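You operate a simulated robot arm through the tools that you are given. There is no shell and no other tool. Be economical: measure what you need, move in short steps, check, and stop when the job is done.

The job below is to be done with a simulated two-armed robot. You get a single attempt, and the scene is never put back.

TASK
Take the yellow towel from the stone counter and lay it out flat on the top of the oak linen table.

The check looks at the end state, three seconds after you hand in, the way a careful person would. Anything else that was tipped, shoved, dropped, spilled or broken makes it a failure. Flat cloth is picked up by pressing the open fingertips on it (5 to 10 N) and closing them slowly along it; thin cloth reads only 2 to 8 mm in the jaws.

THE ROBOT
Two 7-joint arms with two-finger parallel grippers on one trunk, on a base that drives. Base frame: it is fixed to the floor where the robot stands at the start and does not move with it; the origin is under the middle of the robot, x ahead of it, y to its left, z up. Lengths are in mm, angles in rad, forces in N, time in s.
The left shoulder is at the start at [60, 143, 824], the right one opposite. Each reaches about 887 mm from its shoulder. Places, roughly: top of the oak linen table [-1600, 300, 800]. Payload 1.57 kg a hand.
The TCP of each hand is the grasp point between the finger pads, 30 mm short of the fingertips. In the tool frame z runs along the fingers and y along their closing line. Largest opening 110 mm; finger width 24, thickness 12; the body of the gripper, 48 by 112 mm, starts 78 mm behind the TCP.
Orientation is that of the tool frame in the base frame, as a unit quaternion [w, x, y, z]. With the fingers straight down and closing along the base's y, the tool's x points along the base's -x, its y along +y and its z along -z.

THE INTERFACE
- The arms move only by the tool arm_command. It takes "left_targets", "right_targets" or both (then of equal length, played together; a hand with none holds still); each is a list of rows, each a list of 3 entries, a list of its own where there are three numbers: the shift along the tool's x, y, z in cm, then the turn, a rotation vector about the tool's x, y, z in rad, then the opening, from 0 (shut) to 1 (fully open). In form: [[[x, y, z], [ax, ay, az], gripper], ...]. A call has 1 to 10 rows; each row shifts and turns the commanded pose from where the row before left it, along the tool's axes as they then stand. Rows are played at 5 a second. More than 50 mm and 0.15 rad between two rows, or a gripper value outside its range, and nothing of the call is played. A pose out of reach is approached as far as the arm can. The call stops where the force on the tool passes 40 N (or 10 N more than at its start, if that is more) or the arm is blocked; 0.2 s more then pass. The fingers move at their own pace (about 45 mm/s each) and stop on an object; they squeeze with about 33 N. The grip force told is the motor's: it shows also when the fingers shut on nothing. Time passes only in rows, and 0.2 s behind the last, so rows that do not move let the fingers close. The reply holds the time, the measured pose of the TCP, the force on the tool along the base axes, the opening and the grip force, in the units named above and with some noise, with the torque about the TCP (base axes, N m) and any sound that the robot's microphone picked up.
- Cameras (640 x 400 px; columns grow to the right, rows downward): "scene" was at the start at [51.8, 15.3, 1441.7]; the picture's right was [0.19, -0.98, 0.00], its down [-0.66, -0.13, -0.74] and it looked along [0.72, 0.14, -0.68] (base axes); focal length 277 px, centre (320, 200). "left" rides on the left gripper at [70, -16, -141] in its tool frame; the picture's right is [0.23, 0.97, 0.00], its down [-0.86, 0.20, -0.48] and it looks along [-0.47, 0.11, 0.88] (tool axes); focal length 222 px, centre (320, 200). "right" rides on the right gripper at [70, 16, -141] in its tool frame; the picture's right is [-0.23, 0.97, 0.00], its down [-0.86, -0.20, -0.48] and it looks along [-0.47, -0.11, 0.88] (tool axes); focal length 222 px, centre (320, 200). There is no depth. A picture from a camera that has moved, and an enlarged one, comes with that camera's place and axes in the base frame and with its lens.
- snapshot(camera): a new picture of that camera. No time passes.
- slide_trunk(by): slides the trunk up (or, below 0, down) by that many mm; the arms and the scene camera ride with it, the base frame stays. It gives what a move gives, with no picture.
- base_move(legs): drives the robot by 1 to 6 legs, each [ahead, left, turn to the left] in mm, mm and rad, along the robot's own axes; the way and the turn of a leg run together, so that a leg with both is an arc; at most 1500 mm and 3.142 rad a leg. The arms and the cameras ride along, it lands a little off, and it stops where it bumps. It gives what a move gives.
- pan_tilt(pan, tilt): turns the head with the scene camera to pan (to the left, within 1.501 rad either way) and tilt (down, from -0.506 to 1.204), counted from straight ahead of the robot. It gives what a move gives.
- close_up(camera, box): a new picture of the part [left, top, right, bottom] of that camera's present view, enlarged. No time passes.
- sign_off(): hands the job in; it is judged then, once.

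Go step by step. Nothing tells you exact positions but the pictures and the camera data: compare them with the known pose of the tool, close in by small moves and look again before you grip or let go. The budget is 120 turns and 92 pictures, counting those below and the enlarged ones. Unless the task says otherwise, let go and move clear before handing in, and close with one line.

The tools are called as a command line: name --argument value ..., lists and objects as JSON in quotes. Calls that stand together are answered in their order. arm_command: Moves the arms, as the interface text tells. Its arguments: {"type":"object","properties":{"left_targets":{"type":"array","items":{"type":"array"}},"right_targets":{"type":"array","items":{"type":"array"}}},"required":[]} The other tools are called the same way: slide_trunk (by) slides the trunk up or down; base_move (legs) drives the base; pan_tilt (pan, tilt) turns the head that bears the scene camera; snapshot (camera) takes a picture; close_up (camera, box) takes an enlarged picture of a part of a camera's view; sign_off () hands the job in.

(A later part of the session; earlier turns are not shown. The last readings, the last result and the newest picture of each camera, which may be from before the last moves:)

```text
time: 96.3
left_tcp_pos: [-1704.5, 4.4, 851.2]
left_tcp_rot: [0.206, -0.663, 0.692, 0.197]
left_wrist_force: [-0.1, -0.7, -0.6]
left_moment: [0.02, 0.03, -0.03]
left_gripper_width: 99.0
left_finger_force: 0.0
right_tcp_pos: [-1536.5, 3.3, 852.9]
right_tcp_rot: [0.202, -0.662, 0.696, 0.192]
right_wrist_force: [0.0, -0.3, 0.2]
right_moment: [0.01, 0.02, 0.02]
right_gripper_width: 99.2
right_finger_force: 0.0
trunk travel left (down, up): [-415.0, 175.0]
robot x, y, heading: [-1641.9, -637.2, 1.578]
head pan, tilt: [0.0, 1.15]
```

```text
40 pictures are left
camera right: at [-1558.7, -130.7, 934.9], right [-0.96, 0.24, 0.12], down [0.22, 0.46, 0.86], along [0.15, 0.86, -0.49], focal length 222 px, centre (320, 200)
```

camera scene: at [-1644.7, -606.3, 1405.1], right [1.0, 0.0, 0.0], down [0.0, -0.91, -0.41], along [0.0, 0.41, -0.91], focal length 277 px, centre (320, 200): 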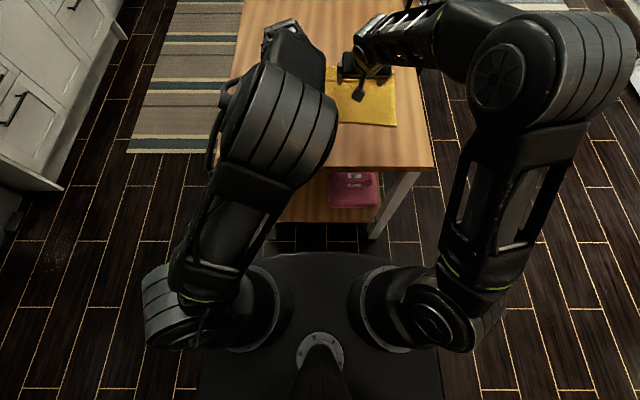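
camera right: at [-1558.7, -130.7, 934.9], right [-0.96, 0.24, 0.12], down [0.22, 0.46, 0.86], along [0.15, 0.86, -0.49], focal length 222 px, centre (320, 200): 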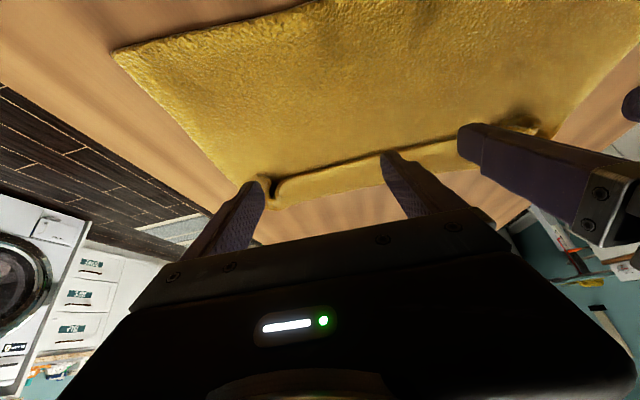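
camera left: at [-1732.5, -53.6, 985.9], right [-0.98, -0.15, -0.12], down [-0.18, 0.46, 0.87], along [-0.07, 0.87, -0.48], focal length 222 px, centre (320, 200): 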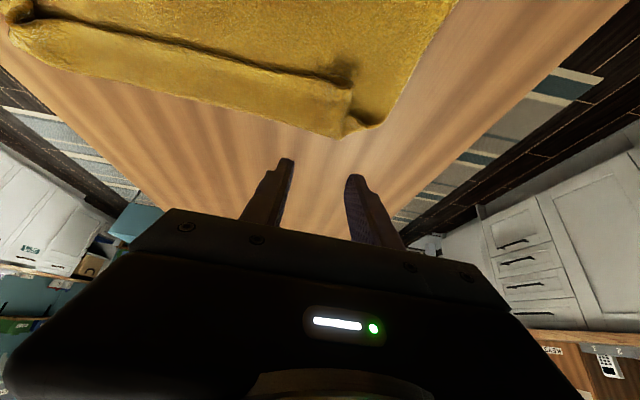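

Fingertips are about 25 mm above the towel, just behind the hem. Lowering to light contact.

arm_command --left_targets '[[[0.6, 0, 0.92], [0, 0, 0], 0.9], [[0.6, 0, 0.92], [0, 0, 0], 0.9], [[0, 0, 0], [0, 0, 0], 0.9]]' --right_targets '[[[0.65, 0, 1.0], [0, 0, 0], 0.9], [[0.65, 0, 1.0], [0, 0, 0], 0.9], [[0, 0, 0], [0, 0, 0], 0.9]]'

arm_command --left_targets '[[[0.11, 0, 0.17], [0, 0, 0], 0.9], [[0, 0, 0], [0, 0, 0], 0.9]]' --right_targets '[[[0.11, 0, 0.17], [0, 0, 0], 0.9], [[0, 0, 0], [0, 0, 0], 0.9]]'

snapshot --camera "right"

snapshot --camera "left"

```text
time: 97.1
left_tcp_pos: [-1704.3, 0.8, 829.2]
left_tcp_rot: [0.206, -0.663, 0.692, 0.196]
left_wrist_force: [-0.4, -0.5, 0.2]
left_moment: [-0.03, -0.01, 0.02]
left_gripper_width: 99.2
left_finger_force: 0.1
right_tcp_pos: [-1534.7, 1.1, 829.4]
right_tcp_rot: [0.202, -0.662, 0.696, 0.192]
right_wrist_force: [0.5, 0.8, 0.2]
right_moment: [0.0, 0.06, 0.02]
right_gripper_width: 99.0
right_finger_force: 0.1
trunk travel left (down, up): [-415.0, 175.0]
robot x, y, heading: [-1642.8, -638.8, 1.573]
head pan, tilt: [0.0, 1.15]
```

```text
time: 97.7
left_tcp_pos: [-1703.3, 1.4, 825.3]
left_tcp_rot: [0.206, -0.663, 0.692, 0.198]
left_wrist_force: [0.2, 0.8, -0.9]
left_moment: [-0.01, -0.02, 0.01]
left_gripper_width: 99.1
left_finger_force: 0.1
right_tcp_pos: [-1534.5, 2.7, 826.7]
right_tcp_rot: [0.201, -0.663, 0.695, 0.193]
right_wrist_force: [0.1, 0.3, 0.3]
right_moment: [-0.01, 0.02, -0.02]
right_gripper_width: 99.2
right_finger_force: 0.1
trunk travel left (down, up): [-415.0, 175.0]
robot x, y, heading: [-1643.0, -634.5, 1.574]
head pan, tilt: [0.0, 1.15]
```

```text
39 pictures are left
camera right: at [-1556.8, -130.9, 908.1], right [-0.96, 0.24, 0.12], down [0.22, 0.46, 0.86], along [0.15, 0.86, -0.49], focal length 222 px, centre (320, 200)
```

right: 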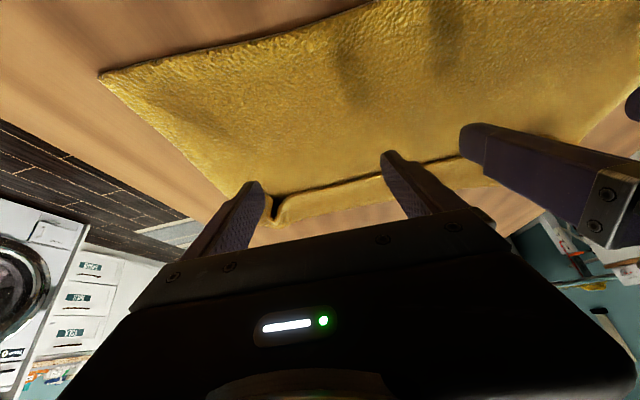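

```text
38 pictures are left
camera left: at [-1693.6, -135.9, 906.5], right [-0.98, -0.15, -0.12], down [-0.18, 0.46, 0.87], along [-0.07, 0.87, -0.48], focal length 222 px, centre (320, 200)
```

left: 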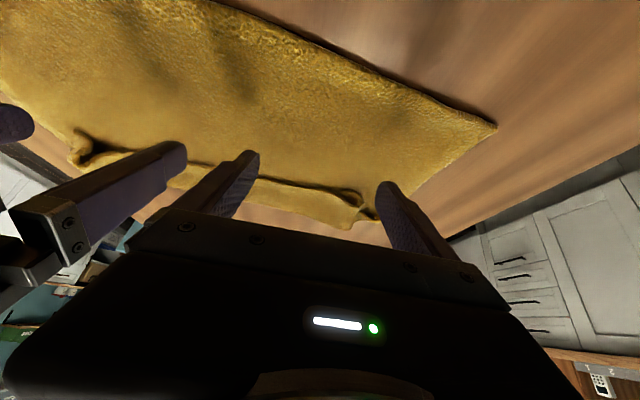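

arm_command --left_targets '[[[0.16, 0, 0.25], [0, 0, 0], 0.9], [[0, 0, 0], [0, 0, 0], 0.9]]' --right_targets '[[[0.16, 0, 0.25], [0, 0, 0], 0.9], [[0, 0, 0], [0, 0, 0], 0.9]]'

arm_command --left_targets '[[[0.16, 0, 0.25], [0, 0, 0], 0.9], [[0, 0, 0], [0, 0, 0], 0.9]]' --right_targets '[[[0.16, 0, 0.25], [0, 0, 0], 0.9], [[0, 0, 0], [0, 0, 0], 0.9]]'

```text
time: 98.3
left_tcp_pos: [-1702.9, 1.5, 822.8]
left_tcp_rot: [0.206, -0.663, 0.692, 0.197]
left_wrist_force: [-0.3, 0.4, 0.1]
left_moment: [-0.01, 0.03, 0.0]
left_gripper_width: 98.9
left_finger_force: 0.0
right_tcp_pos: [-1535.1, 2.4, 824.0]
right_tcp_rot: [0.202, -0.662, 0.696, 0.192]
right_wrist_force: [0.5, -0.3, 0.0]
right_moment: [0.01, 0.0, -0.02]
right_gripper_width: 98.9
right_finger_force: 0.0
trunk travel left (down, up): [-415.0, 175.0]
robot x, y, heading: [-1645.1, -640.1, 1.572]
head pan, tilt: [0.0, 1.15]
```

```text
time: 98.9
left_tcp_pos: [-1703.1, 2.0, 819.3]
left_tcp_rot: [0.206, -0.663, 0.693, 0.197]
left_wrist_force: [-0.1, -0.1, -0.2]
left_moment: [-0.02, -0.02, -0.01]
left_gripper_width: 98.9
left_finger_force: 0.2
right_tcp_pos: [-1534.3, 1.9, 822.1]
right_tcp_rot: [0.201, -0.662, 0.696, 0.192]
right_wrist_force: [0.3, 1.0, -0.4]
right_moment: [-0.02, 0.02, 0.0]
right_gripper_width: 98.9
right_finger_force: 0.0
trunk travel left (down, up): [-415.0, 175.0]
robot x, y, heading: [-1646.2, -636.9, 1.572]
head pan, tilt: [0.0, 1.15]
```

arm_command --left_targets '[[[0.16, 0, 0.25], [0, 0, 0], 0.9], [[0, 0, 0], [0, 0, 0], 0.9]]' --right_targets '[[[0.22, 0, 0.33], [0, 0, 0], 0.9], [[0, 0, 0], [0, 0, 0], 0.9]]'

arm_command --left_targets '[[[0.16, 0, 0.25], [0, 0, 0], 0.9], [[0, 0, 0], [0, 0, 0], 0.9]]' --right_targets '[[[0.16, 0, 0.25], [0, 0, 0], 0.9], [[0, 0, 0], [0, 0, 0], 0.9]]'

arm_command --left_targets '[[[0.16, 0, 0.25], [0, 0, 0], 0.9], [[0, 0, 0], [0, 0, 0], 0.9]]' --right_targets '[[[0.16, 0, 0.25], [0, 0, 0], 0.9], [[0, 0, 0], [0, 0, 0], 0.9]]'

```text
time: 99.5
left_tcp_pos: [-1703.3, -0.1, 816.5]
left_tcp_rot: [0.206, -0.663, 0.693, 0.197]
left_wrist_force: [0.5, 0.4, 0.1]
left_moment: [-0.01, -0.01, 0.0]
left_gripper_width: 99.2
left_finger_force: 0.1
right_tcp_pos: [-1533.8, 2.6, 816.2]
right_tcp_rot: [0.201, -0.662, 0.696, 0.193]
right_wrist_force: [-0.3, 0.5, 0.5]
right_moment: [0.01, -0.03, 0.01]
right_gripper_width: 99.1
right_finger_force: 0.0
trunk travel left (down, up): [-415.0, 175.0]
robot x, y, heading: [-1647.9, -634.4, 1.575]
head pan, tilt: [0.0, 1.15]
```

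```text
time: 100.1
left_tcp_pos: [-1704.3, 0.9, 813.4]
left_tcp_rot: [0.206, -0.663, 0.692, 0.197]
left_wrist_force: [-0.1, -1.6, -0.2]
left_moment: [0.01, -0.01, 0.0]
left_gripper_width: 99.2
left_finger_force: 0.0
right_tcp_pos: [-1534.4, 2.3, 814.8]
right_tcp_rot: [0.201, -0.662, 0.696, 0.193]
right_wrist_force: [0.8, 0.0, -0.5]
right_moment: [0.0, 0.01, 0.0]
right_gripper_width: 98.9
right_finger_force: 0.0
trunk travel left (down, up): [-415.0, 175.0]
robot x, y, heading: [-1643.0, -635.6, 1.574]
head pan, tilt: [0.0, 1.15]
```

```text
time: 100.7
left_tcp_pos: [-1702.7, 1.0, 809.5]
left_tcp_rot: [0.205, -0.663, 0.693, 0.197]
left_wrist_force: [0.0, 0.6, 0.5]
left_moment: [-0.03, -0.03, 0.02]
left_gripper_width: 99.0
left_finger_force: 0.1
right_tcp_pos: [-1535.1, 2.7, 811.8]
right_tcp_rot: [0.202, -0.662, 0.696, 0.192]
right_wrist_force: [0.6, 1.0, -0.3]
right_moment: [-0.02, 0.03, -0.03]
right_gripper_width: 98.7
right_finger_force: 0.0
trunk travel left (down, up): [-415.0, 175.0]
robot x, y, heading: [-1647.6, -637.2, 1.574]
head pan, tilt: [0.0, 1.15]
```

Still no contact with tips at z≈780, so the table top is a bit lower than told. Looking before going further.

close_up --camera "right" --box '[160, 80, 560, 280]'

```text
1.60 times, centred on (360, 180) of right
camera zoom: at [-1557.2, -130.4, 892.8], right [-0.96, 0.24, 0.12], down [0.22, 0.46, 0.86], along [0.15, 0.86, -0.49], focal length 355 px, centre (256, 232)
```

zoom: 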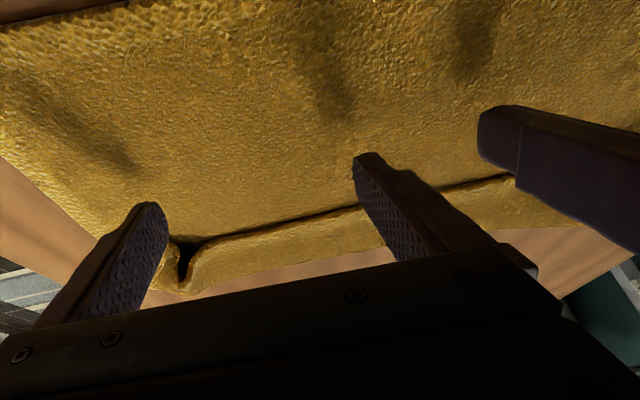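

Shadow offsets suggest another ~15 mm (table top nearer z≈760, so the hem is at about y≈95). Continuing down.

arm_command --left_targets '[[[0.27, 0, 0.42], [0, 0, 0], 0.9], [[0, 0, 0], [0, 0, 0], 0.9]]' --right_targets '[[[0.32, 0, 0.5], [0, 0, 0], 0.9], [[0, 0, 0], [0, 0, 0], 0.9]]'

arm_command --left_targets '[[[0.22, 0, 0.33], [0, 0, 0], 0.9], [[0, 0, 0], [0, 0, 0], 0.9]]' --right_targets '[[[0.22, 0, 0.33], [0, 0, 0], 0.9], [[0, 0, 0], [0, 0, 0], 0.9]]'

arm_command --left_targets '[[[0.16, 0, 0.25], [0, 0, 0], 0.9], [[0, 0, 0], [0, 0, 0], 0.9]]' --right_targets '[[[0.16, 0, 0.25], [0, 0, 0], 0.9], [[0, 0, 0], [0, 0, 0], 0.9]]'

close_up --camera "right" --box '[160, 80, 560, 280]'

```text
time: 101.3
left_tcp_pos: [-1702.9, 0.6, 806.4]
left_tcp_rot: [0.206, -0.663, 0.693, 0.196]
left_wrist_force: [0.1, -0.4, 0.3]
left_moment: [0.0, 0.0, 0.02]
left_gripper_width: 99.1
left_finger_force: 0.2
right_tcp_pos: [-1535.3, 1.9, 805.8]
right_tcp_rot: [0.202, -0.662, 0.695, 0.193]
right_wrist_force: [0.9, 0.2, -0.8]
right_moment: [0.01, 0.0, 0.0]
right_gripper_width: 99.1
right_finger_force: 0.0
trunk travel left (down, up): [-415.0, 175.0]
robot x, y, heading: [-1644.0, -634.7, 1.572]
head pan, tilt: [0.0, 1.15]
```

```text
time: 101.9
left_tcp_pos: [-1702.5, 0.1, 802.1]
left_tcp_rot: [0.206, -0.663, 0.692, 0.197]
left_wrist_force: [0.1, 0.0, 0.6]
left_moment: [-0.02, -0.01, 0.0]
left_gripper_width: 98.5
left_finger_force: 0.1
right_tcp_pos: [-1533.6, 2.4, 801.6]
right_tcp_rot: [0.202, -0.661, 0.697, 0.192]
right_wrist_force: [0.1, -0.8, 0.3]
right_moment: [0.0, 0.03, 0.02]
right_gripper_width: 99.0
right_finger_force: 0.1
trunk travel left (down, up): [-415.0, 175.0]
robot x, y, heading: [-1646.6, -635.1, 1.57]
head pan, tilt: [0.0, 1.15]
```

```text
time: 102.5
left_tcp_pos: [-1703.5, 1.9, 799.3]
left_tcp_rot: [0.206, -0.663, 0.692, 0.197]
left_wrist_force: [0.0, -0.7, -0.3]
left_moment: [-0.02, -0.01, 0.01]
left_gripper_width: 98.8
left_finger_force: 0.0
right_tcp_pos: [-1531.8, 2.4, 799.0]
right_tcp_rot: [0.201, -0.662, 0.696, 0.192]
right_wrist_force: [-0.4, 0.0, 0.4]
right_moment: [0.01, 0.05, -0.01]
right_gripper_width: 98.8
right_finger_force: 0.1
trunk travel left (down, up): [-415.0, 175.0]
robot x, y, heading: [-1643.4, -638.8, 1.573]
head pan, tilt: [0.0, 1.15]
```

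```text
1.60 times, centred on (360, 180) of right
camera zoom: at [-1555.4, -130.2, 880.1], right [-0.96, 0.24, 0.12], down [0.22, 0.46, 0.86], along [0.15, 0.86, -0.49], focal length 355 px, centre (256, 232)
```

zoom: 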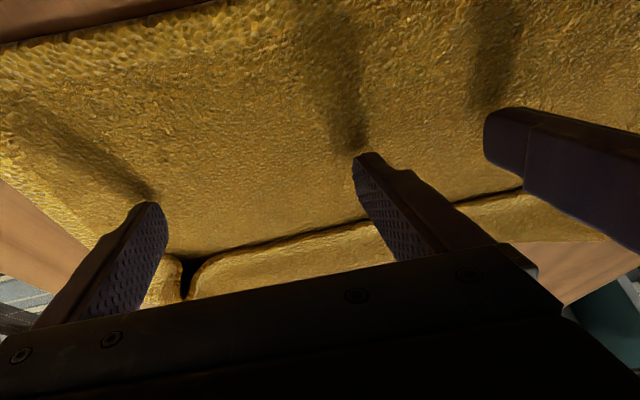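

Fingertips are now within ~2 mm of the cloth (surface ≈766), hem at y≈80–95. Sweeping forward to get under the hem.

arm_command --left_targets '[[[0.09, 0, 0.14], [0, 0, 0], 0.9], [[-1.26, 0, 0.81], [0, 0, 0], 0.9], [[-1.26, 0, 0.81], [0, 0, 0], 0.9], [[-1.26, 0, 0.81], [0, 0, 0], 0.9], [[-1.26, 0, 0.81], [0, 0, 0], 0.9], [[-1.26, 0, 0.81], [0, 0, 0], 0.9]]' --right_targets '[[[0.09, 0, 0.14], [0, 0, 0], 0.9], [[-1.26, 0, 0.81], [0, 0, 0], 0.9], [[-1.26, 0, 0.81], [0, 0, 0], 0.9], [[-1.26, 0, 0.81], [0, 0, 0], 0.9], [[-1.26, 0, 0.81], [0, 0, 0], 0.9], [[-1.26, 0, 0.81], [0, 0, 0], 0.9]]'

snapshot --camera "right"

snapshot --camera "left"

```text
time: 103.9
left_tcp_pos: [-1700.0, 76.2, 796.4]
left_tcp_rot: [0.206, -0.662, 0.693, 0.196]
left_wrist_force: [-0.7, 0.6, 0.5]
left_moment: [-0.02, 0.0, 0.02]
left_gripper_width: 99.2
left_finger_force: 0.1
right_tcp_pos: [-1529.7, 77.7, 796.4]
right_tcp_rot: [0.202, -0.662, 0.696, 0.192]
right_wrist_force: [-0.3, -1.2, 0.3]
right_moment: [0.0, 0.0, -0.02]
right_gripper_width: 98.9
right_finger_force: 0.1
trunk travel left (down, up): [-415.0, 175.0]
robot x, y, heading: [-1647.7, -634.1, 1.578]
head pan, tilt: [0.0, 1.15]
```

```text
35 pictures are left
camera right: at [-1552.6, -56.1, 877.7], right [-0.96, 0.24, 0.12], down [0.22, 0.46, 0.86], along [0.15, 0.86, -0.49], focal length 222 px, centre (320, 200)
```

right: 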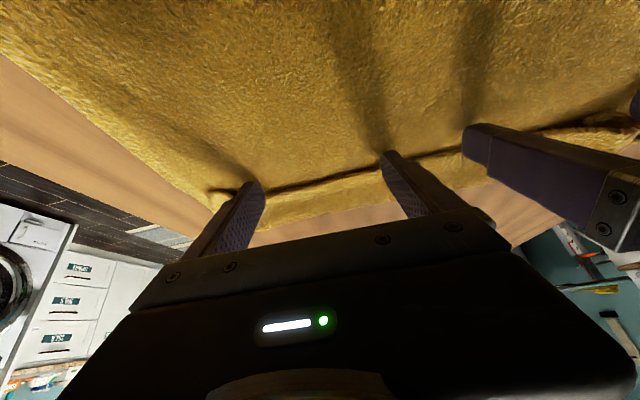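

```text
34 pictures are left
camera left: at [-1690.5, -61.8, 877.9], right [-0.98, -0.15, -0.12], down [-0.18, 0.46, 0.87], along [-0.07, 0.87, -0.48], focal length 222 px, centre (320, 200)
```

left: 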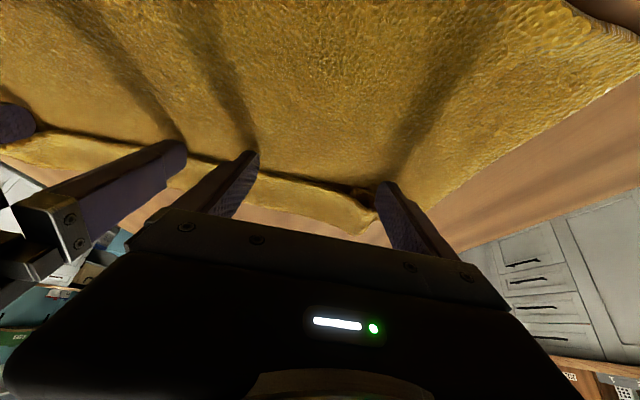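

The tips have reached the hem line. Pushing on forward with a touch lower height.

arm_command --left_targets '[[[0.08, 0, 0.13], [0, 0, 0], 0.9], [[-1.0, 0, 0.64], [0, 0, 0], 0.9], [[-1.0, 0, 0.64], [0, 0, 0], 0.9], [[-1.0, 0, 0.64], [0, 0, 0], 0.9]]' --right_targets '[[[0.08, 0, 0.13], [0, 0, 0], 0.9], [[-1.0, 0, 0.64], [0, 0, 0], 0.9], [[-1.0, 0, 0.64], [0, 0, 0], 0.9], [[-1.0, 0, 0.64], [0, 0, 0], 0.9]]'

snapshot --camera "right"

snapshot --camera "left"

```text
time: 104.9
left_tcp_pos: [-1698.9, 106.6, 798.2]
left_tcp_rot: [0.206, -0.663, 0.692, 0.198]
left_wrist_force: [0.1, -0.5, -0.6]
left_moment: [0.0, -0.01, 0.0]
left_gripper_width: 99.1
left_finger_force: 0.1
left hand out of reach, approached as far as the arm can: row 4
right_tcp_pos: [-1528.1, 111.2, 795.9]
right_tcp_rot: [0.201, -0.662, 0.696, 0.191]
right_wrist_force: [-0.5, 0.1, 1.0]
right_moment: [0.06, 0.02, 0.03]
right_gripper_width: 99.0
right_finger_force: 0.1
trunk travel left (down, up): [-415.0, 175.0]
robot x, y, heading: [-1644.3, -634.5, 1.575]
head pan, tilt: [0.0, 1.15]
```

```text
33 pictures are left
camera right: at [-1550.5, -20.8, 877.4], right [-0.96, 0.24, 0.12], down [0.22, 0.46, 0.86], along [0.15, 0.86, -0.49], focal length 222 px, centre (320, 200)
```

right: 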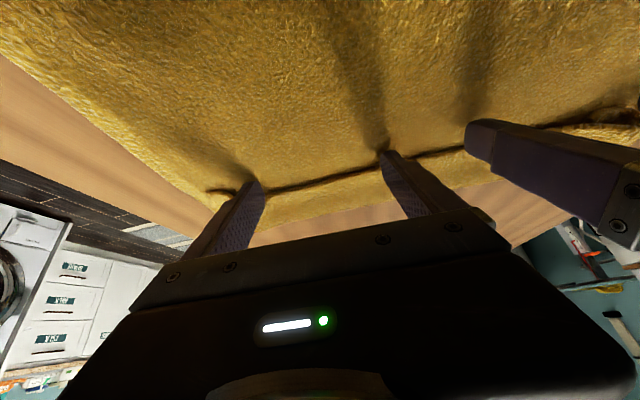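

```text
32 pictures are left
camera left: at [-1688.4, -31.6, 878.0], right [-0.98, -0.15, -0.12], down [-0.18, 0.46, 0.87], along [-0.07, 0.87, -0.48], focal length 222 px, centre (320, 200)
```

left: 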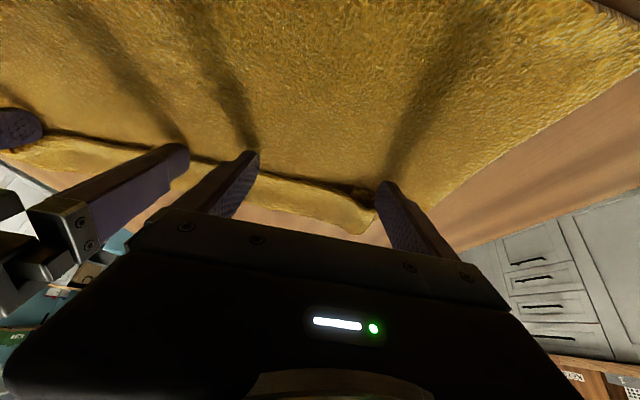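

The towel slid along as a whole rather than the strip flipping. I'll lift straight up and see what the strip does.

arm_command --left_targets '[[[-0.54, 0, -0.84], [0, 0, 0], 0.9], [[-0.54, 0, -0.84], [0, 0, 0], 0.9], [[-0.54, 0, -0.84], [0, 0, 0], 0.9]]' --right_targets '[[[-0.54, 0, -0.84], [0, 0, 0], 0.9], [[-0.54, 0, -0.84], [0, 0, 0], 0.9], [[-0.54, 0, -0.84], [0, 0, 0], 0.9]]'

snapshot --camera "right"

close_up --camera "scene" --box '[220, 0, 460, 180]'

```text
time: 105.7
left_tcp_pos: [-1698.8, 106.3, 827.8]
left_tcp_rot: [0.206, -0.662, 0.693, 0.196]
left_wrist_force: [-0.4, 0.7, -0.4]
left_moment: [0.01, -0.02, 0.02]
left_gripper_width: 99.2
left_finger_force: 0.1
right_tcp_pos: [-1527.7, 114.6, 824.5]
right_tcp_rot: [0.202, -0.662, 0.696, 0.191]
right_wrist_force: [0.3, 0.1, 0.5]
right_moment: [0.0, 0.01, -0.03]
right_gripper_width: 98.9
right_finger_force: 0.0
trunk travel left (down, up): [-415.0, 175.0]
robot x, y, heading: [-1642.7, -635.7, 1.572]
head pan, tilt: [0.0, 1.15]
```

```text
31 pictures are left
camera right: at [-1550.6, -20.1, 906.3], right [-0.96, 0.24, 0.12], down [0.22, 0.46, 0.86], along [0.15, 0.86, -0.49], focal length 222 px, centre (320, 200)
```

right: 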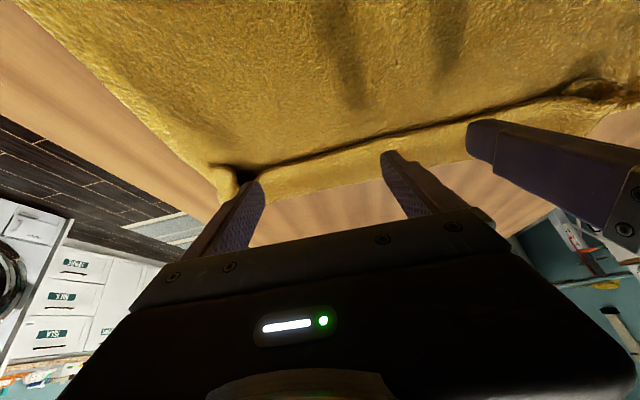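

```text
2.22 times, centred on (340, 90) of scene
camera zoom: at [-1644.4, -606.5, 1405.0], right [1.0, 0.0, 0.0], down [0.0, -0.91, -0.41], along [0.0, 0.41, -0.91], focal length 615 px, centre (276, 444)
```

zoom: 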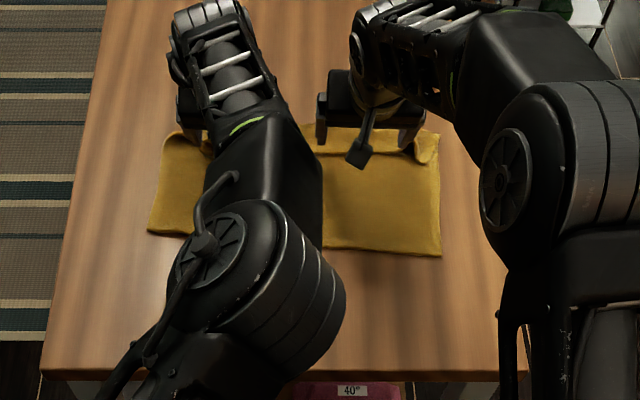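

The towel slid 33 mm forward flat, strip still folded (hem y≈141, fold y≈190). It is low-friction, so I'll press lightly on the body and draw it back ~85 mm toward me for better reach.

arm_command --left_targets '[[[2.1, 0, -1.35], [0, 0, 0], 0.9], [[2.1, 0, -1.35], [0, 0, 0], 0.9], [[2.1, 0, -1.35], [0, 0, 0], 0.9], [[2.1, 0, -1.35], [0, 0, 0], 0.9], [[0.76, 0, 1.18], [0, 0, 0], 0.9], [[0.76, 0, 1.18], [0, 0, 0], 0.9], [[0, 0, 0], [0, 0, 0], 0.9]]' --right_targets '[[[2.1, 0, -1.35], [0, 0, 0], 0.9], [[2.1, 0, -1.35], [0, 0, 0], 0.9], [[2.1, 0, -1.35], [0, 0, 0], 0.9], [[2.1, 0, -1.35], [0, 0, 0], 0.9], [[0.74, 0, 1.14], [0, 0, 0], 0.9], [[0.74, 0, 1.14], [0, 0, 0], 0.9], [[0, 0, 0], [0, 0, 0], 0.9]]'

arm_command --left_targets '[[[0.16, 0, 0.25], [0, 0, 0], 0.9], [[0, 0, 0], [0, 0, 0], 0.9]]' --right_targets '[[[0.16, 0, 0.25], [0, 0, 0], 0.9], [[0, 0, 0], [0, 0, 0], 0.9]]'

```text
time: 107.3
left_tcp_pos: [-1702.1, 5.4, 798.5]
left_tcp_rot: [0.206, -0.663, 0.693, 0.197]
left_wrist_force: [-0.4, -0.6, 0.1]
left_moment: [-0.01, 0.01, 0.03]
left_gripper_width: 99.1
left_finger_force: 0.0
right_tcp_pos: [-1532.3, 14.1, 798.1]
right_tcp_rot: [0.201, -0.661, 0.697, 0.192]
right_wrist_force: [-0.3, 1.1, 0.8]
right_moment: [-0.04, -0.01, 0.01]
right_gripper_width: 98.9
right_finger_force: 0.1
trunk travel left (down, up): [-415.0, 175.0]
robot x, y, heading: [-1644.3, -628.5, 1.574]
head pan, tilt: [0.0, 1.15]
```

```text
time: 107.9
left_tcp_pos: [-1703.4, 7.3, 795.2]
left_tcp_rot: [0.206, -0.663, 0.693, 0.196]
left_wrist_force: [-0.7, -0.4, 0.7]
left_moment: [-0.04, 0.02, -0.02]
left_gripper_width: 99.1
left_finger_force: 0.1
right_tcp_pos: [-1532.7, 12.7, 795.1]
right_tcp_rot: [0.202, -0.662, 0.696, 0.194]
right_wrist_force: [-0.3, 0.5, 1.1]
right_moment: [0.02, 0.02, -0.03]
right_gripper_width: 99.1
right_finger_force: 0.0
trunk travel left (down, up): [-415.0, 175.0]
robot x, y, heading: [-1646.1, -633.6, 1.577]
head pan, tilt: [0.0, 1.15]
```

arm_command --left_targets '[[[0.11, 0, 0.17], [0, 0, 0], 0.9], [[0, 0, 0], [0, 0, 0], 0.9]]' --right_targets '[[[0.11, 0, 0.17], [0, 0, 0], 0.9], [[0, 0, 0], [0, 0, 0], 0.9]]'

arm_command --left_targets '[[[0.11, 0, 0.17], [0, 0, 0], 0.9], [[0, 0, 0], [0, 0, 0], 0.9]]' --right_targets '[[[0.11, 0, 0.17], [0, 0, 0], 0.9], [[0, 0, 0], [0, 0, 0], 0.9]]'

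```text
time: 108.5
left_tcp_pos: [-1701.6, 6.8, 793.7]
left_tcp_rot: [0.207, -0.662, 0.693, 0.197]
left_wrist_force: [0.2, 1.5, 5.2]
left_moment: [0.09, 0.06, -0.02]
left_gripper_width: 99.1
left_finger_force: 0.0
right_tcp_pos: [-1533.2, 12.6, 794.1]
right_tcp_rot: [0.203, -0.661, 0.696, 0.193]
right_wrist_force: [1.2, -0.1, 7.3]
right_moment: [0.04, 0.0, -0.02]
right_gripper_width: 99.0
right_finger_force: 0.1
trunk travel left (down, up): [-415.0, 175.0]
robot x, y, heading: [-1643.8, -632.4, 1.573]
head pan, tilt: [0.0, 1.15]
```

```text
time: 109.1
left_tcp_pos: [-1702.0, 6.4, 794.3]
left_tcp_rot: [0.207, -0.663, 0.692, 0.198]
left_wrist_force: [0.7, 1.9, 11.2]
left_moment: [0.15, 0.08, -0.03]
left_gripper_width: 98.9
left_finger_force: 0.2
right_tcp_pos: [-1533.1, 12.7, 793.8]
right_tcp_rot: [0.204, -0.66, 0.696, 0.194]
right_wrist_force: [1.4, -0.1, 16.1]
right_moment: [0.07, -0.16, -0.05]
right_gripper_width: 99.1
right_finger_force: 0.1
trunk travel left (down, up): [-415.0, 175.0]
robot x, y, heading: [-1646.4, -631.5, 1.576]
head pan, tilt: [0.0, 1.15]
```

Firm contact on the cloth (surface z≈762). Drawing it back with the base.

base_move --legs '[[-75, 0, 0]]'

close_up --camera "scene" --box '[220, 0, 460, 180]'

snapshot --camera "right"

```text
time: 110.1
left_tcp_pos: [-1701.5, -73.3, 794.8]
left_tcp_rot: [0.208, -0.662, 0.693, 0.198]
left_wrist_force: [-0.6, -5.4, 16.9]
left_moment: [0.0, 0.2, 0.08]
left_gripper_width: 99.1
left_finger_force: 0.1
right_tcp_pos: [-1532.0, -66.8, 794.7]
right_tcp_rot: [0.202, -0.661, 0.696, 0.193]
right_wrist_force: [0.1, -6.3, 22.1]
right_moment: [-0.08, -0.03, -0.05]
right_gripper_width: 98.9
right_finger_force: 0.1
trunk travel left (down, up): [-415.0, 175.0]
robot x, y, heading: [-1645.7, -714.7, 1.571]
head pan, tilt: [0.0, 1.15]
```

```text
2.22 times, centred on (340, 90) of scene
camera zoom: at [-1644.5, -688.5, 1405.3], right [1.0, 0.0, 0.0], down [0.0, -0.91, -0.41], along [0.0, 0.41, -0.91], focal length 615 px, centre (276, 444)
```

zoom: 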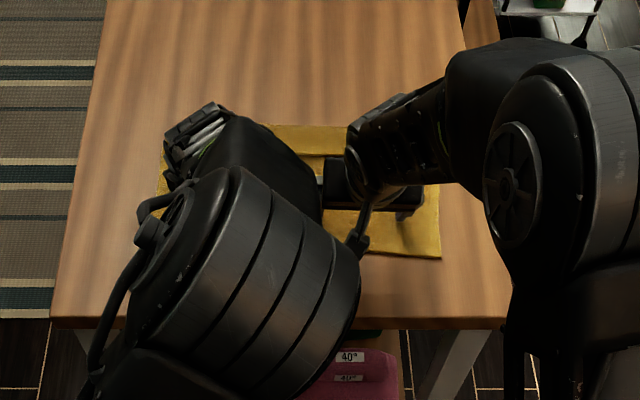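

```text
28 pictures are left
camera right: at [-1554.5, -199.6, 874.8], right [-0.96, 0.24, 0.12], down [0.22, 0.45, 0.86], along [0.15, 0.86, -0.49], focal length 222 px, centre (320, 200)
```

right: 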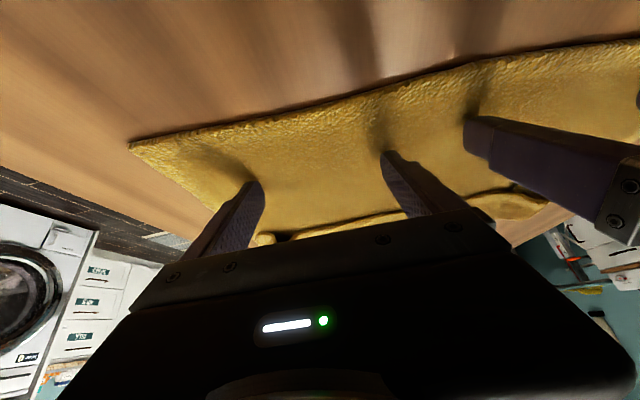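

The towel came back well (near hem y≈−123, table edge −228). Now I'll lift, set the fingers vertical and narrow, so I can pinch just the folded-over top layer at both ends and carry it forward.

arm_command --left_targets '[[[-1.08, 1.4, -1.68], [0, 0, 0], 0.9], [[-1.08, 1.4, -1.68], [0, 0, 0], 0.6], [[-1.08, 1.4, -1.68], [0, 0, 0], 0.4], [[0, 0, 0], [0, 0.13, 0], 0.3], [[0, 0, 0], [0, 0.13, 0], 0.3], [[0, 0, 0], [0, 0.13, 0], 0.3], [[0, 0, 0], [0, 0.13, 0], 0.3]]' --right_targets '[[[-1.08, -1.4, -1.68], [0, 0, 0], 0.9], [[-1.08, -1.4, -1.68], [0, 0, 0], 0.6], [[-1.08, -1.4, -1.68], [0, 0, 0], 0.4], [[0, 0, 0], [0, 0.13, 0], 0.3], [[0, 0, 0], [0, 0.13, 0], 0.3], [[0, 0, 0], [0, 0.13, 0], 0.3], [[0, 0, 0], [0, 0.13, 0], 0.3]]'

snapshot --camera "right"

snapshot --camera "left"

```text
time: 111.7
left_tcp_pos: [-1738.5, -90.2, 850.5]
left_tcp_rot: [0.021, -0.691, 0.723, 0.02]
left_wrist_force: [0.0, -0.1, -0.4]
left_moment: [-0.01, 0.0, -0.02]
left_gripper_width: 33.0
left_finger_force: 0.1
left hand out of reach, approached as far as the arm can: row 7
right_tcp_pos: [-1489.8, -65.4, 852.9]
right_tcp_rot: [0.016, -0.688, 0.725, 0.015]
right_wrist_force: [0.5, -0.1, 0.2]
right_moment: [0.05, 0.02, 0.02]
right_gripper_width: 33.0
right_finger_force: 0.0
trunk travel left (down, up): [-415.0, 175.0]
robot x, y, heading: [-1640.5, -714.4, 1.573]
head pan, tilt: [0.0, 1.15]
```

```text
27 pictures are left
camera right: at [-1508.8, -139.0, 989.7], right [-0.96, 0.28, 0.01], down [0.24, 0.82, 0.51], along [0.13, 0.5, -0.86], focal length 222 px, centre (320, 200)
```

right: 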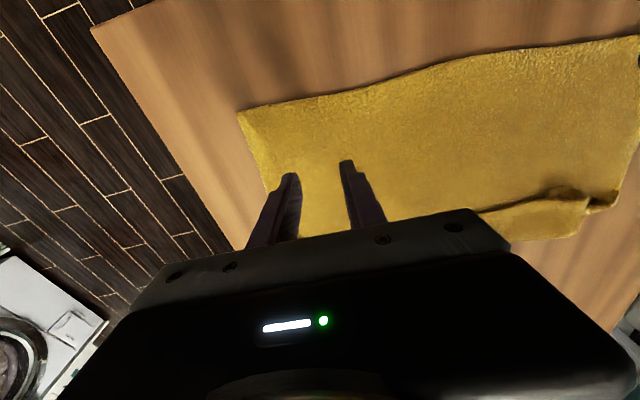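

```text
26 pictures are left
camera left: at [-1726.1, -170.6, 988.5], right [-0.98, -0.18, -0.01], down [-0.16, 0.83, 0.53], along [-0.09, 0.52, -0.85], focal length 222 px, centre (320, 200)
```

left: 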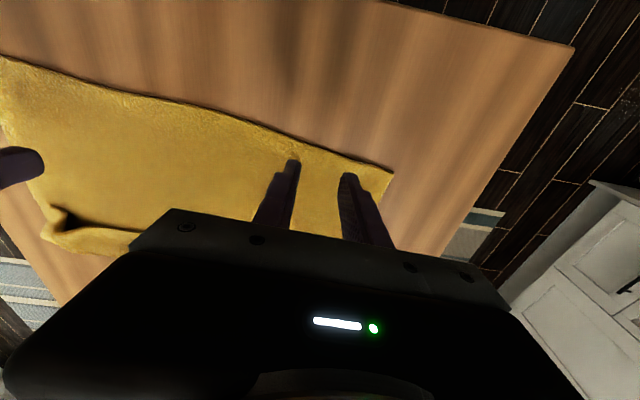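

The strip now spans y≈68–141 at the left and 54–114 at the right. I'll drive forward a bit and pitch the fingers slightly to come over it.

base_move --legs '[[138, 0, 0]]'

arm_command --left_targets '[[[0, 0, 0], [0, -0.15, 0], 0.3], [[0, 0, 0], [0, -0.15, 0], 0.3], [[-1.8, 0, 0.6], [0, 0, 0], 0.3], [[-1.8, 0, 0.6], [0, 0, 0], 0.3]]' --right_targets '[[[0, 0, 0], [0, -0.15, 0], 0.3], [[0, 0, 0], [0, -0.15, 0], 0.3], [[0, 0, 0], [0, 0, 0], 0.3], [[0, 0, 0], [0, 0, 0], 0.3]]'

snapshot --camera "right"

snapshot --camera "left"

```text
time: 113.1
left_tcp_pos: [-1736.6, 49.2, 849.8]
left_tcp_rot: [0.022, -0.689, 0.724, 0.021]
left_wrist_force: [0.1, 0.3, -0.5]
left_moment: [-0.02, 0.01, 0.01]
left_gripper_width: 32.9
left_finger_force: 0.1
right_tcp_pos: [-1487.8, 76.1, 849.4]
right_tcp_rot: [0.016, -0.687, 0.726, 0.016]
right_wrist_force: [0.4, 0.2, -0.1]
right_moment: [0.01, -0.01, 0.02]
right_gripper_width: 33.0
right_finger_force: 0.1
trunk travel left (down, up): [-415.0, 175.0]
robot x, y, heading: [-1646.2, -570.9, 1.568]
head pan, tilt: [0.0, 1.15]
```

```text
time: 114.1
left_tcp_pos: [-1734.8, 88.0, 851.8]
left_tcp_rot: [0.129, -0.678, 0.713, 0.124]
left_wrist_force: [-0.7, -0.8, 0.3]
left_moment: [0.0, 0.04, -0.01]
left_gripper_width: 33.3
left_finger_force: 0.1
right_tcp_pos: [-1488.5, 74.9, 851.0]
right_tcp_rot: [0.123, -0.677, 0.716, 0.118]
right_wrist_force: [0.8, 0.1, 0.2]
right_moment: [0.03, -0.04, 0.0]
right_gripper_width: 32.9
right_finger_force: 0.0
trunk travel left (down, up): [-415.0, 175.0]
robot x, y, heading: [-1647.8, -573.2, 1.567]
head pan, tilt: [0.0, 1.15]
```

```text
25 pictures are left
camera right: at [-1509.5, -36.8, 959.8], right [-0.96, 0.27, 0.08], down [0.24, 0.63, 0.74], along [0.15, 0.73, -0.67], focal length 222 px, centre (320, 200)
```

right: 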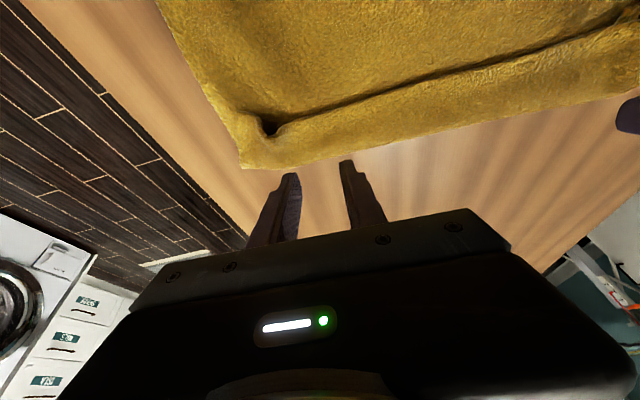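

```text
24 pictures are left
camera left: at [-1724.1, -29.1, 960.0], right [-0.98, -0.17, -0.08], down [-0.17, 0.64, 0.75], along [-0.07, 0.75, -0.66], focal length 222 px, centre (320, 200)
```

left: 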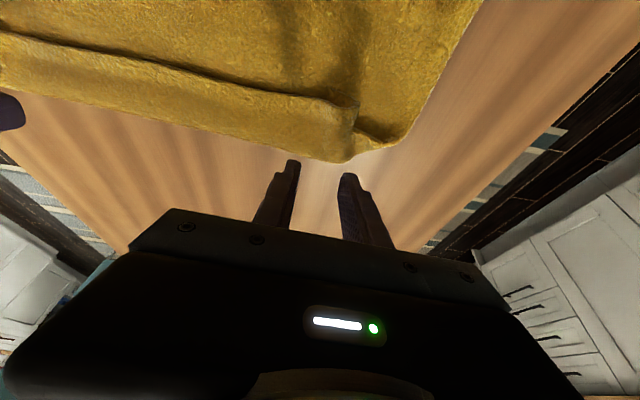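

Strip located: y≈54–124 left, 62–115 right. Moving over its middle and down close to it.

arm_command --left_targets '[[[1.3, -1.0, 1.75], [0, 0, 0], 0.3], [[1.3, -1.0, 1.75], [0, 0, 0], 0.3], [[0, 0, 0], [0, 0, 0], 0.3]]' --right_targets '[[[0.74, 0.35, 1.97], [0, 0, 0], 0.3], [[0.74, 0.35, 1.97], [0, 0, 0], 0.3], [[0, 0, 0], [0, 0, 0], 0.3]]'

arm_command --left_targets '[[[0.1, 0, 0.28], [0, 0, 0], 0.3], [[0.1, 0, 0.28], [0, 0, 0], 0.3], [[0, 0, 0], [0, 0, 0], 0.3]]' --right_targets '[[[0.1, 0, 0.28], [0, 0, 0], 0.3], [[0.1, 0, 0.28], [0, 0, 0], 0.3], [[0, 0, 0], [0, 0, 0], 0.3]]'

close_up --camera "left" --box '[160, 80, 480, 280]'

close_up --camera "right" --box '[160, 80, 480, 280]'

```text
time: 114.9
left_tcp_pos: [-1715.7, 72.2, 810.7]
left_tcp_rot: [0.13, -0.679, 0.712, 0.123]
left_wrist_force: [0.0, -0.3, -0.5]
left_moment: [0.01, -0.02, -0.01]
left_gripper_width: 33.2
left_finger_force: 0.0
right_tcp_pos: [-1494.2, 75.0, 808.7]
right_tcp_rot: [0.124, -0.677, 0.716, 0.119]
right_wrist_force: [0.1, -0.2, -0.3]
right_moment: [0.01, 0.0, 0.02]
right_gripper_width: 33.1
right_finger_force: 0.0
trunk travel left (down, up): [-415.0, 175.0]
robot x, y, heading: [-1643.5, -572.7, 1.569]
head pan, tilt: [0.0, 1.15]
```

```text
time: 115.7
left_tcp_pos: [-1717.8, 75.6, 804.5]
left_tcp_rot: [0.129, -0.678, 0.713, 0.123]
left_wrist_force: [-0.2, -0.8, 2.0]
left_moment: [0.01, 0.06, 0.0]
left_gripper_width: 32.9
left_finger_force: 0.0
right_tcp_pos: [-1496.2, 73.6, 805.3]
right_tcp_rot: [0.124, -0.677, 0.716, 0.118]
right_wrist_force: [0.1, -0.7, 1.1]
right_moment: [0.0, 0.01, 0.01]
right_gripper_width: 33.0
right_finger_force: 0.0
trunk travel left (down, up): [-415.0, 175.0]
robot x, y, heading: [-1643.7, -575.4, 1.564]
head pan, tilt: [0.0, 1.15]
```

```text
2.00 times, centred on (320, 180) of left
camera zoom: at [-1706.2, -42.7, 912.4], right [-0.98, -0.17, -0.08], down [-0.17, 0.64, 0.75], along [-0.07, 0.75, -0.66], focal length 444 px, centre (320, 240)
```

zoom: 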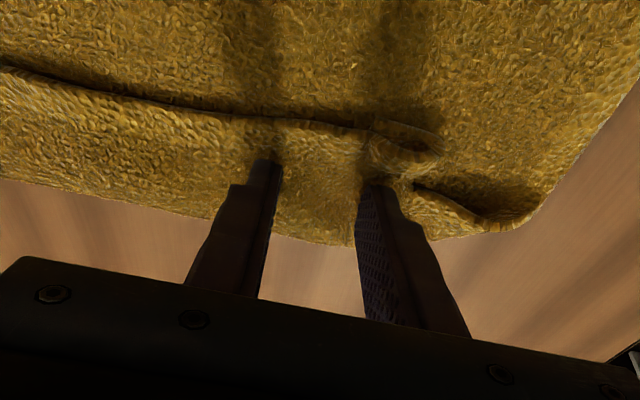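

```text
2.00 times, centred on (320, 180) of right
camera zoom: at [-1517.4, -38.0, 912.6], right [-0.96, 0.27, 0.08], down [0.24, 0.63, 0.74], along [0.15, 0.73, -0.67], focal length 444 px, centre (320, 240)
```

zoom: 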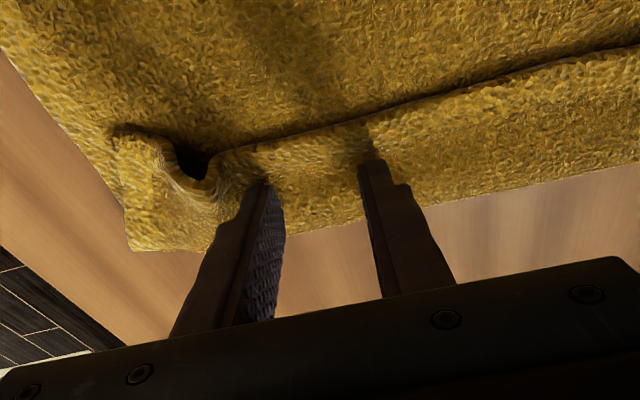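

Both hands touch the strip lightly. Closing slowly to gather only the top layer.

arm_command --left_targets '[[[0.03, 0, 0.09], [0, 0, 0], 0.3], [[0, 0, 0], [0, 0, 0], 0.26], [[0, 0, 0], [0, 0, 0], 0.22], [[0, 0, 0], [0, 0, 0], 0.18], [[0, 0, 0], [0, 0, 0], 0.14], [[0, 0, 0], [0, 0, 0], 0.1], [[0, 0, 0], [0, 0, 0], 0.06], [[0, 0, 0], [0, 0, 0], 0.03], [[0, 0, 0], [0, 0, 0], 0], [[0, 0, 0], [0, 0, 0], 0]]' --right_targets '[[[0.05, 0, 0.13], [0, 0, 0], 0.3], [[0, 0, 0], [0, 0, 0], 0.26], [[0, 0, 0], [0, 0, 0], 0.22], [[0, 0, 0], [0, 0, 0], 0.18], [[0, 0, 0], [0, 0, 0], 0.14], [[0, 0, 0], [0, 0, 0], 0.1], [[0, 0, 0], [0, 0, 0], 0.06], [[0, 0, 0], [0, 0, 0], 0.03], [[0, 0, 0], [0, 0, 0], 0], [[0, 0, 0], [0, 0, 0], 0]]'

close_up --camera "left" --box '[160, 80, 480, 280]'

close_up --camera "right" --box '[160, 80, 480, 280]'

```text
time: 117.9
left_tcp_pos: [-1715.6, 73.7, 803.0]
left_tcp_rot: [0.13, -0.678, 0.713, 0.124]
left_wrist_force: [-0.6, 0.0, 2.4]
left_moment: [0.0, 0.04, 0.01]
left_gripper_width: 2.2
left_finger_force: 24.0
right_tcp_pos: [-1494.3, 73.8, 802.3]
right_tcp_rot: [0.124, -0.677, 0.716, 0.117]
right_wrist_force: [-0.3, 1.0, 0.5]
right_moment: [0.04, 0.01, 0.0]
right_gripper_width: 0.0
right_finger_force: 21.4
trunk travel left (down, up): [-415.0, 175.0]
robot x, y, heading: [-1642.0, -576.9, 1.567]
head pan, tilt: [0.0, 1.15]
```

```text
2.00 times, centred on (320, 180) of left
camera zoom: at [-1706.2, -42.9, 911.3], right [-0.98, -0.17, -0.08], down [-0.17, 0.64, 0.75], along [-0.07, 0.75, -0.66], focal length 444 px, centre (320, 240)
```

zoom: 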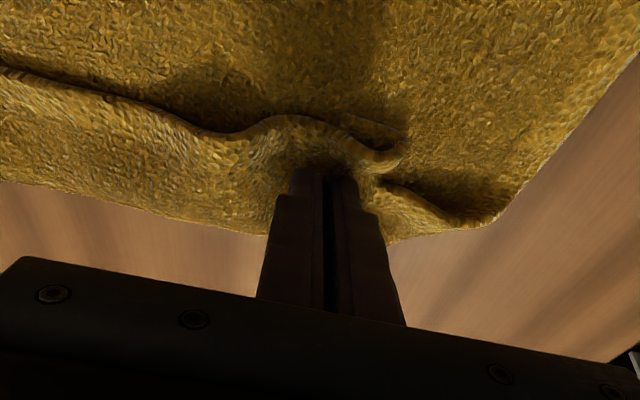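

```text
2.00 times, centred on (320, 180) of right
camera zoom: at [-1517.5, -38.1, 911.3], right [-0.96, 0.27, 0.08], down [0.24, 0.63, 0.74], along [0.15, 0.73, -0.67], focal length 444 px, centre (320, 240)
```

zoom: 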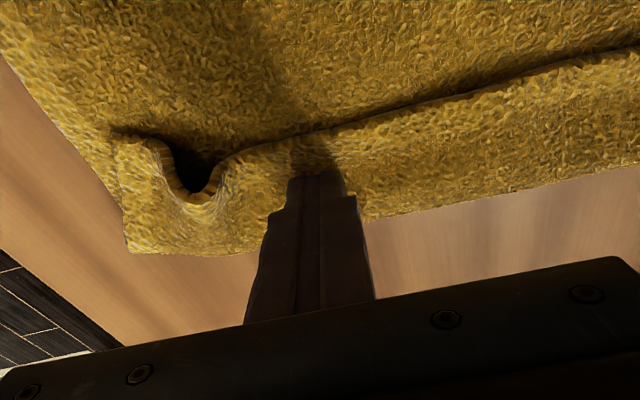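

Left caught the top layer (2.2 mm); the right slipped off. The right end has a standing pucker ~45 mm further right – I'll straddle and pinch that.

arm_command --right_targets '[[[-0.5, 0, -1.4], [0, 0, 0], 0.2], [[0, -2.2, 0], [0, 0, 0], 0.45], [[0, -2.1, 0], [0, 0, 0], 0.45], [[0.5, 0, 1.2], [0, 0, 0], 0.45], [[0, 0, 0], [0, 0, 0], 0.45]]'

close_up --camera "right" --box '[160, 80, 480, 280]'

```text
time: 119.1
left_tcp_pos: [-1715.6, 74.4, 803.5]
left_tcp_rot: [0.13, -0.678, 0.713, 0.124]
left_wrist_force: [-1.1, -0.4, 2.6]
left_moment: [0.04, 0.04, -0.02]
left_gripper_width: 2.2
left_finger_force: 23.7
right_tcp_pos: [-1452.9, 69.1, 801.6]
right_tcp_rot: [0.124, -0.677, 0.716, 0.118]
right_wrist_force: [0.3, -0.7, 0.0]
right_moment: [0.01, 0.01, -0.01]
right_gripper_width: 49.2
right_finger_force: 0.0
trunk travel left (down, up): [-415.0, 175.0]
robot x, y, heading: [-1643.9, -574.7, 1.568]
head pan, tilt: [0.0, 1.15]
```

```text
2.00 times, centred on (320, 180) of right
camera zoom: at [-1474.0, -41.9, 911.2], right [-0.96, 0.27, 0.08], down [0.24, 0.63, 0.74], along [0.15, 0.73, -0.67], focal length 444 px, centre (320, 240)
```

zoom: 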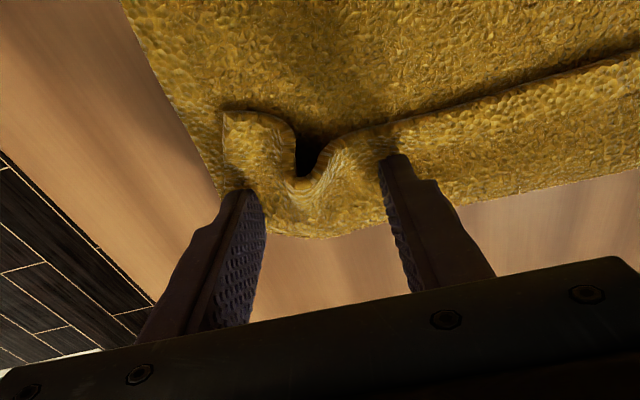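

arm_command --right_targets '[[[0.1, 0, 0.28], [0, 0, 0], 0.45], [[0, 0, 0], [0, 0, 0], 0.39], [[0, 0, 0], [0, 0, 0], 0.33], [[0, 0, 0], [0, 0, 0], 0.27], [[0, 0, 0], [0, 0, 0], 0.21], [[0, 0, 0], [0, 0, 0], 0.15], [[0, 0, 0], [0, 0, 0], 0.09], [[0, 0, 0], [0, 0, 0], 0.04], [[0, 0, 0], [0, 0, 0], 0], [[0, 0, 0], [0, 0, 0], 0]]'

close_up --camera "right" --box '[160, 80, 480, 280]'

```text
time: 121.3
left_tcp_pos: [-1716.4, 73.0, 803.4]
left_tcp_rot: [0.129, -0.679, 0.712, 0.123]
left_wrist_force: [1.0, 0.5, 2.6]
left_moment: [0.01, 0.02, 0.01]
left_gripper_width: 2.3
left_finger_force: 24.0
right_tcp_pos: [-1451.8, 69.8, 799.3]
right_tcp_rot: [0.123, -0.677, 0.716, 0.119]
right_wrist_force: [-1.4, -0.2, 1.4]
right_moment: [-0.02, 0.05, 0.03]
right_gripper_width: 8.5
right_finger_force: 27.1
trunk travel left (down, up): [-415.0, 175.0]
robot x, y, heading: [-1644.6, -574.5, 1.572]
head pan, tilt: [0.0, 1.15]
```

```text
2.00 times, centred on (320, 180) of right
camera zoom: at [-1473.9, -41.3, 908.6], right [-0.96, 0.27, 0.08], down [0.24, 0.63, 0.74], along [0.15, 0.73, -0.67], focal length 444 px, centre (320, 240)
```

zoom: 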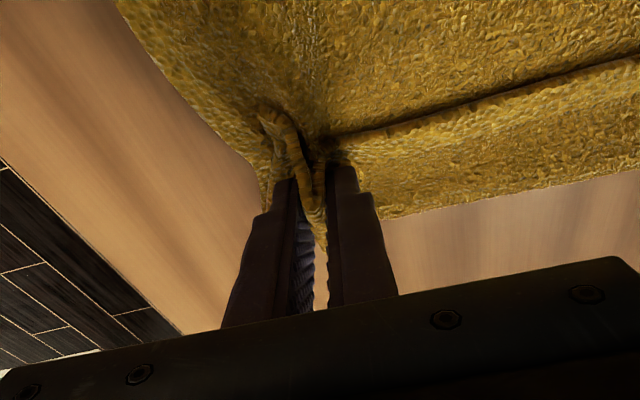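

The right pinch is 8.5 mm – it took the body as well. I'll let it go and withdraw the right hand, then flip with the left hand first.

arm_command --right_targets '[[[0, 0, 0], [0, 0, 0], 0.12], [[0, 0, 0], [0, 0, 0], 0.25], [[0, 0, 0], [0, 0, 0], 0.4], [[0, 0, 0], [0, 0, 0], 0.55], [[-0.7, 0, -1.87], [0, 0, 0], 0.55], [[-0.7, 0, -1.87], [0, 0, 0], 0.55], [[1.9, -1, -2.3], [0, 0, 0], 0.55]]'

arm_command --left_targets '[[[-0.7, 0, -1.87], [0, 0, 0], 0], [[-0.7, 0, -1.87], [0, 0, 0], 0], [[0, 0, 0], [0, 0, 0], 0]]'

snapshot --camera "right"

snapshot --camera "left"

```text
time: 122.9
left_tcp_pos: [-1715.8, 74.7, 802.6]
left_tcp_rot: [0.129, -0.679, 0.712, 0.124]
left_wrist_force: [-0.1, -0.5, 3.0]
left_moment: [-0.01, 0.0, -0.03]
left_gripper_width: 1.9
left_finger_force: 24.0
right_tcp_pos: [-1441.9, 45.2, 853.6]
right_tcp_rot: [0.124, -0.677, 0.716, 0.118]
right_wrist_force: [-0.2, -0.7, -0.2]
right_moment: [0.0, 0.0, 0.03]
right_gripper_width: 60.7
right_finger_force: 0.3
trunk travel left (down, up): [-415.0, 175.0]
robot x, y, heading: [-1644.1, -577.5, 1.574]
head pan, tilt: [0.0, 1.15]
```

```text
time: 123.7
left_tcp_pos: [-1714.5, 75.7, 844.0]
left_tcp_rot: [0.13, -0.679, 0.712, 0.124]
left_wrist_force: [0.2, 0.3, 0.3]
left_moment: [-0.03, 0.0, 0.01]
left_gripper_width: 0.1
left_finger_force: 21.2
right_tcp_pos: [-1443.2, 45.4, 853.2]
right_tcp_rot: [0.124, -0.677, 0.716, 0.118]
right_wrist_force: [0.5, 0.0, 0.2]
right_moment: [-0.01, 0.04, 0.02]
right_gripper_width: 60.6
right_finger_force: 0.1
trunk travel left (down, up): [-415.0, 175.0]
robot x, y, heading: [-1640.7, -572.0, 1.561]
head pan, tilt: [0.0, 1.15]
```

```text
17 pictures are left
camera right: at [-1464.9, -66.3, 962.8], right [-0.96, 0.27, 0.08], down [0.24, 0.63, 0.74], along [0.15, 0.73, -0.67], focal length 222 px, centre (320, 200)
```

right: 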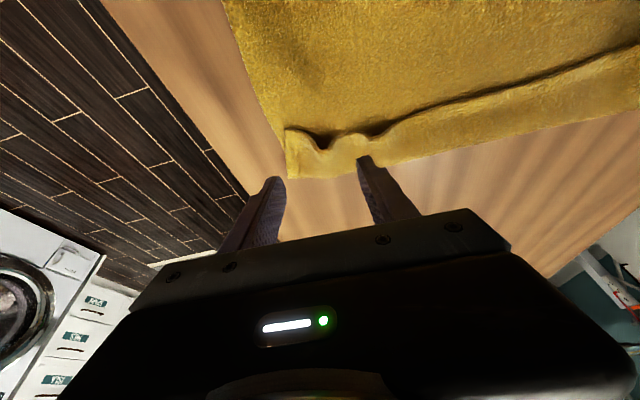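

```text
16 pictures are left
camera left: at [-1705.0, -42.4, 952.3], right [-0.98, -0.17, -0.08], down [-0.17, 0.64, 0.75], along [-0.07, 0.75, -0.66], focal length 222 px, centre (320, 200)
```

left: 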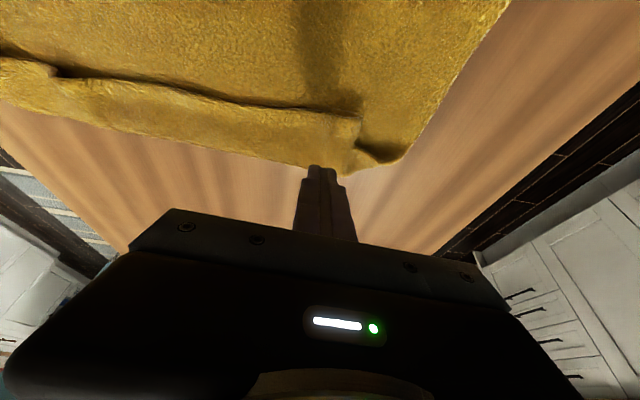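

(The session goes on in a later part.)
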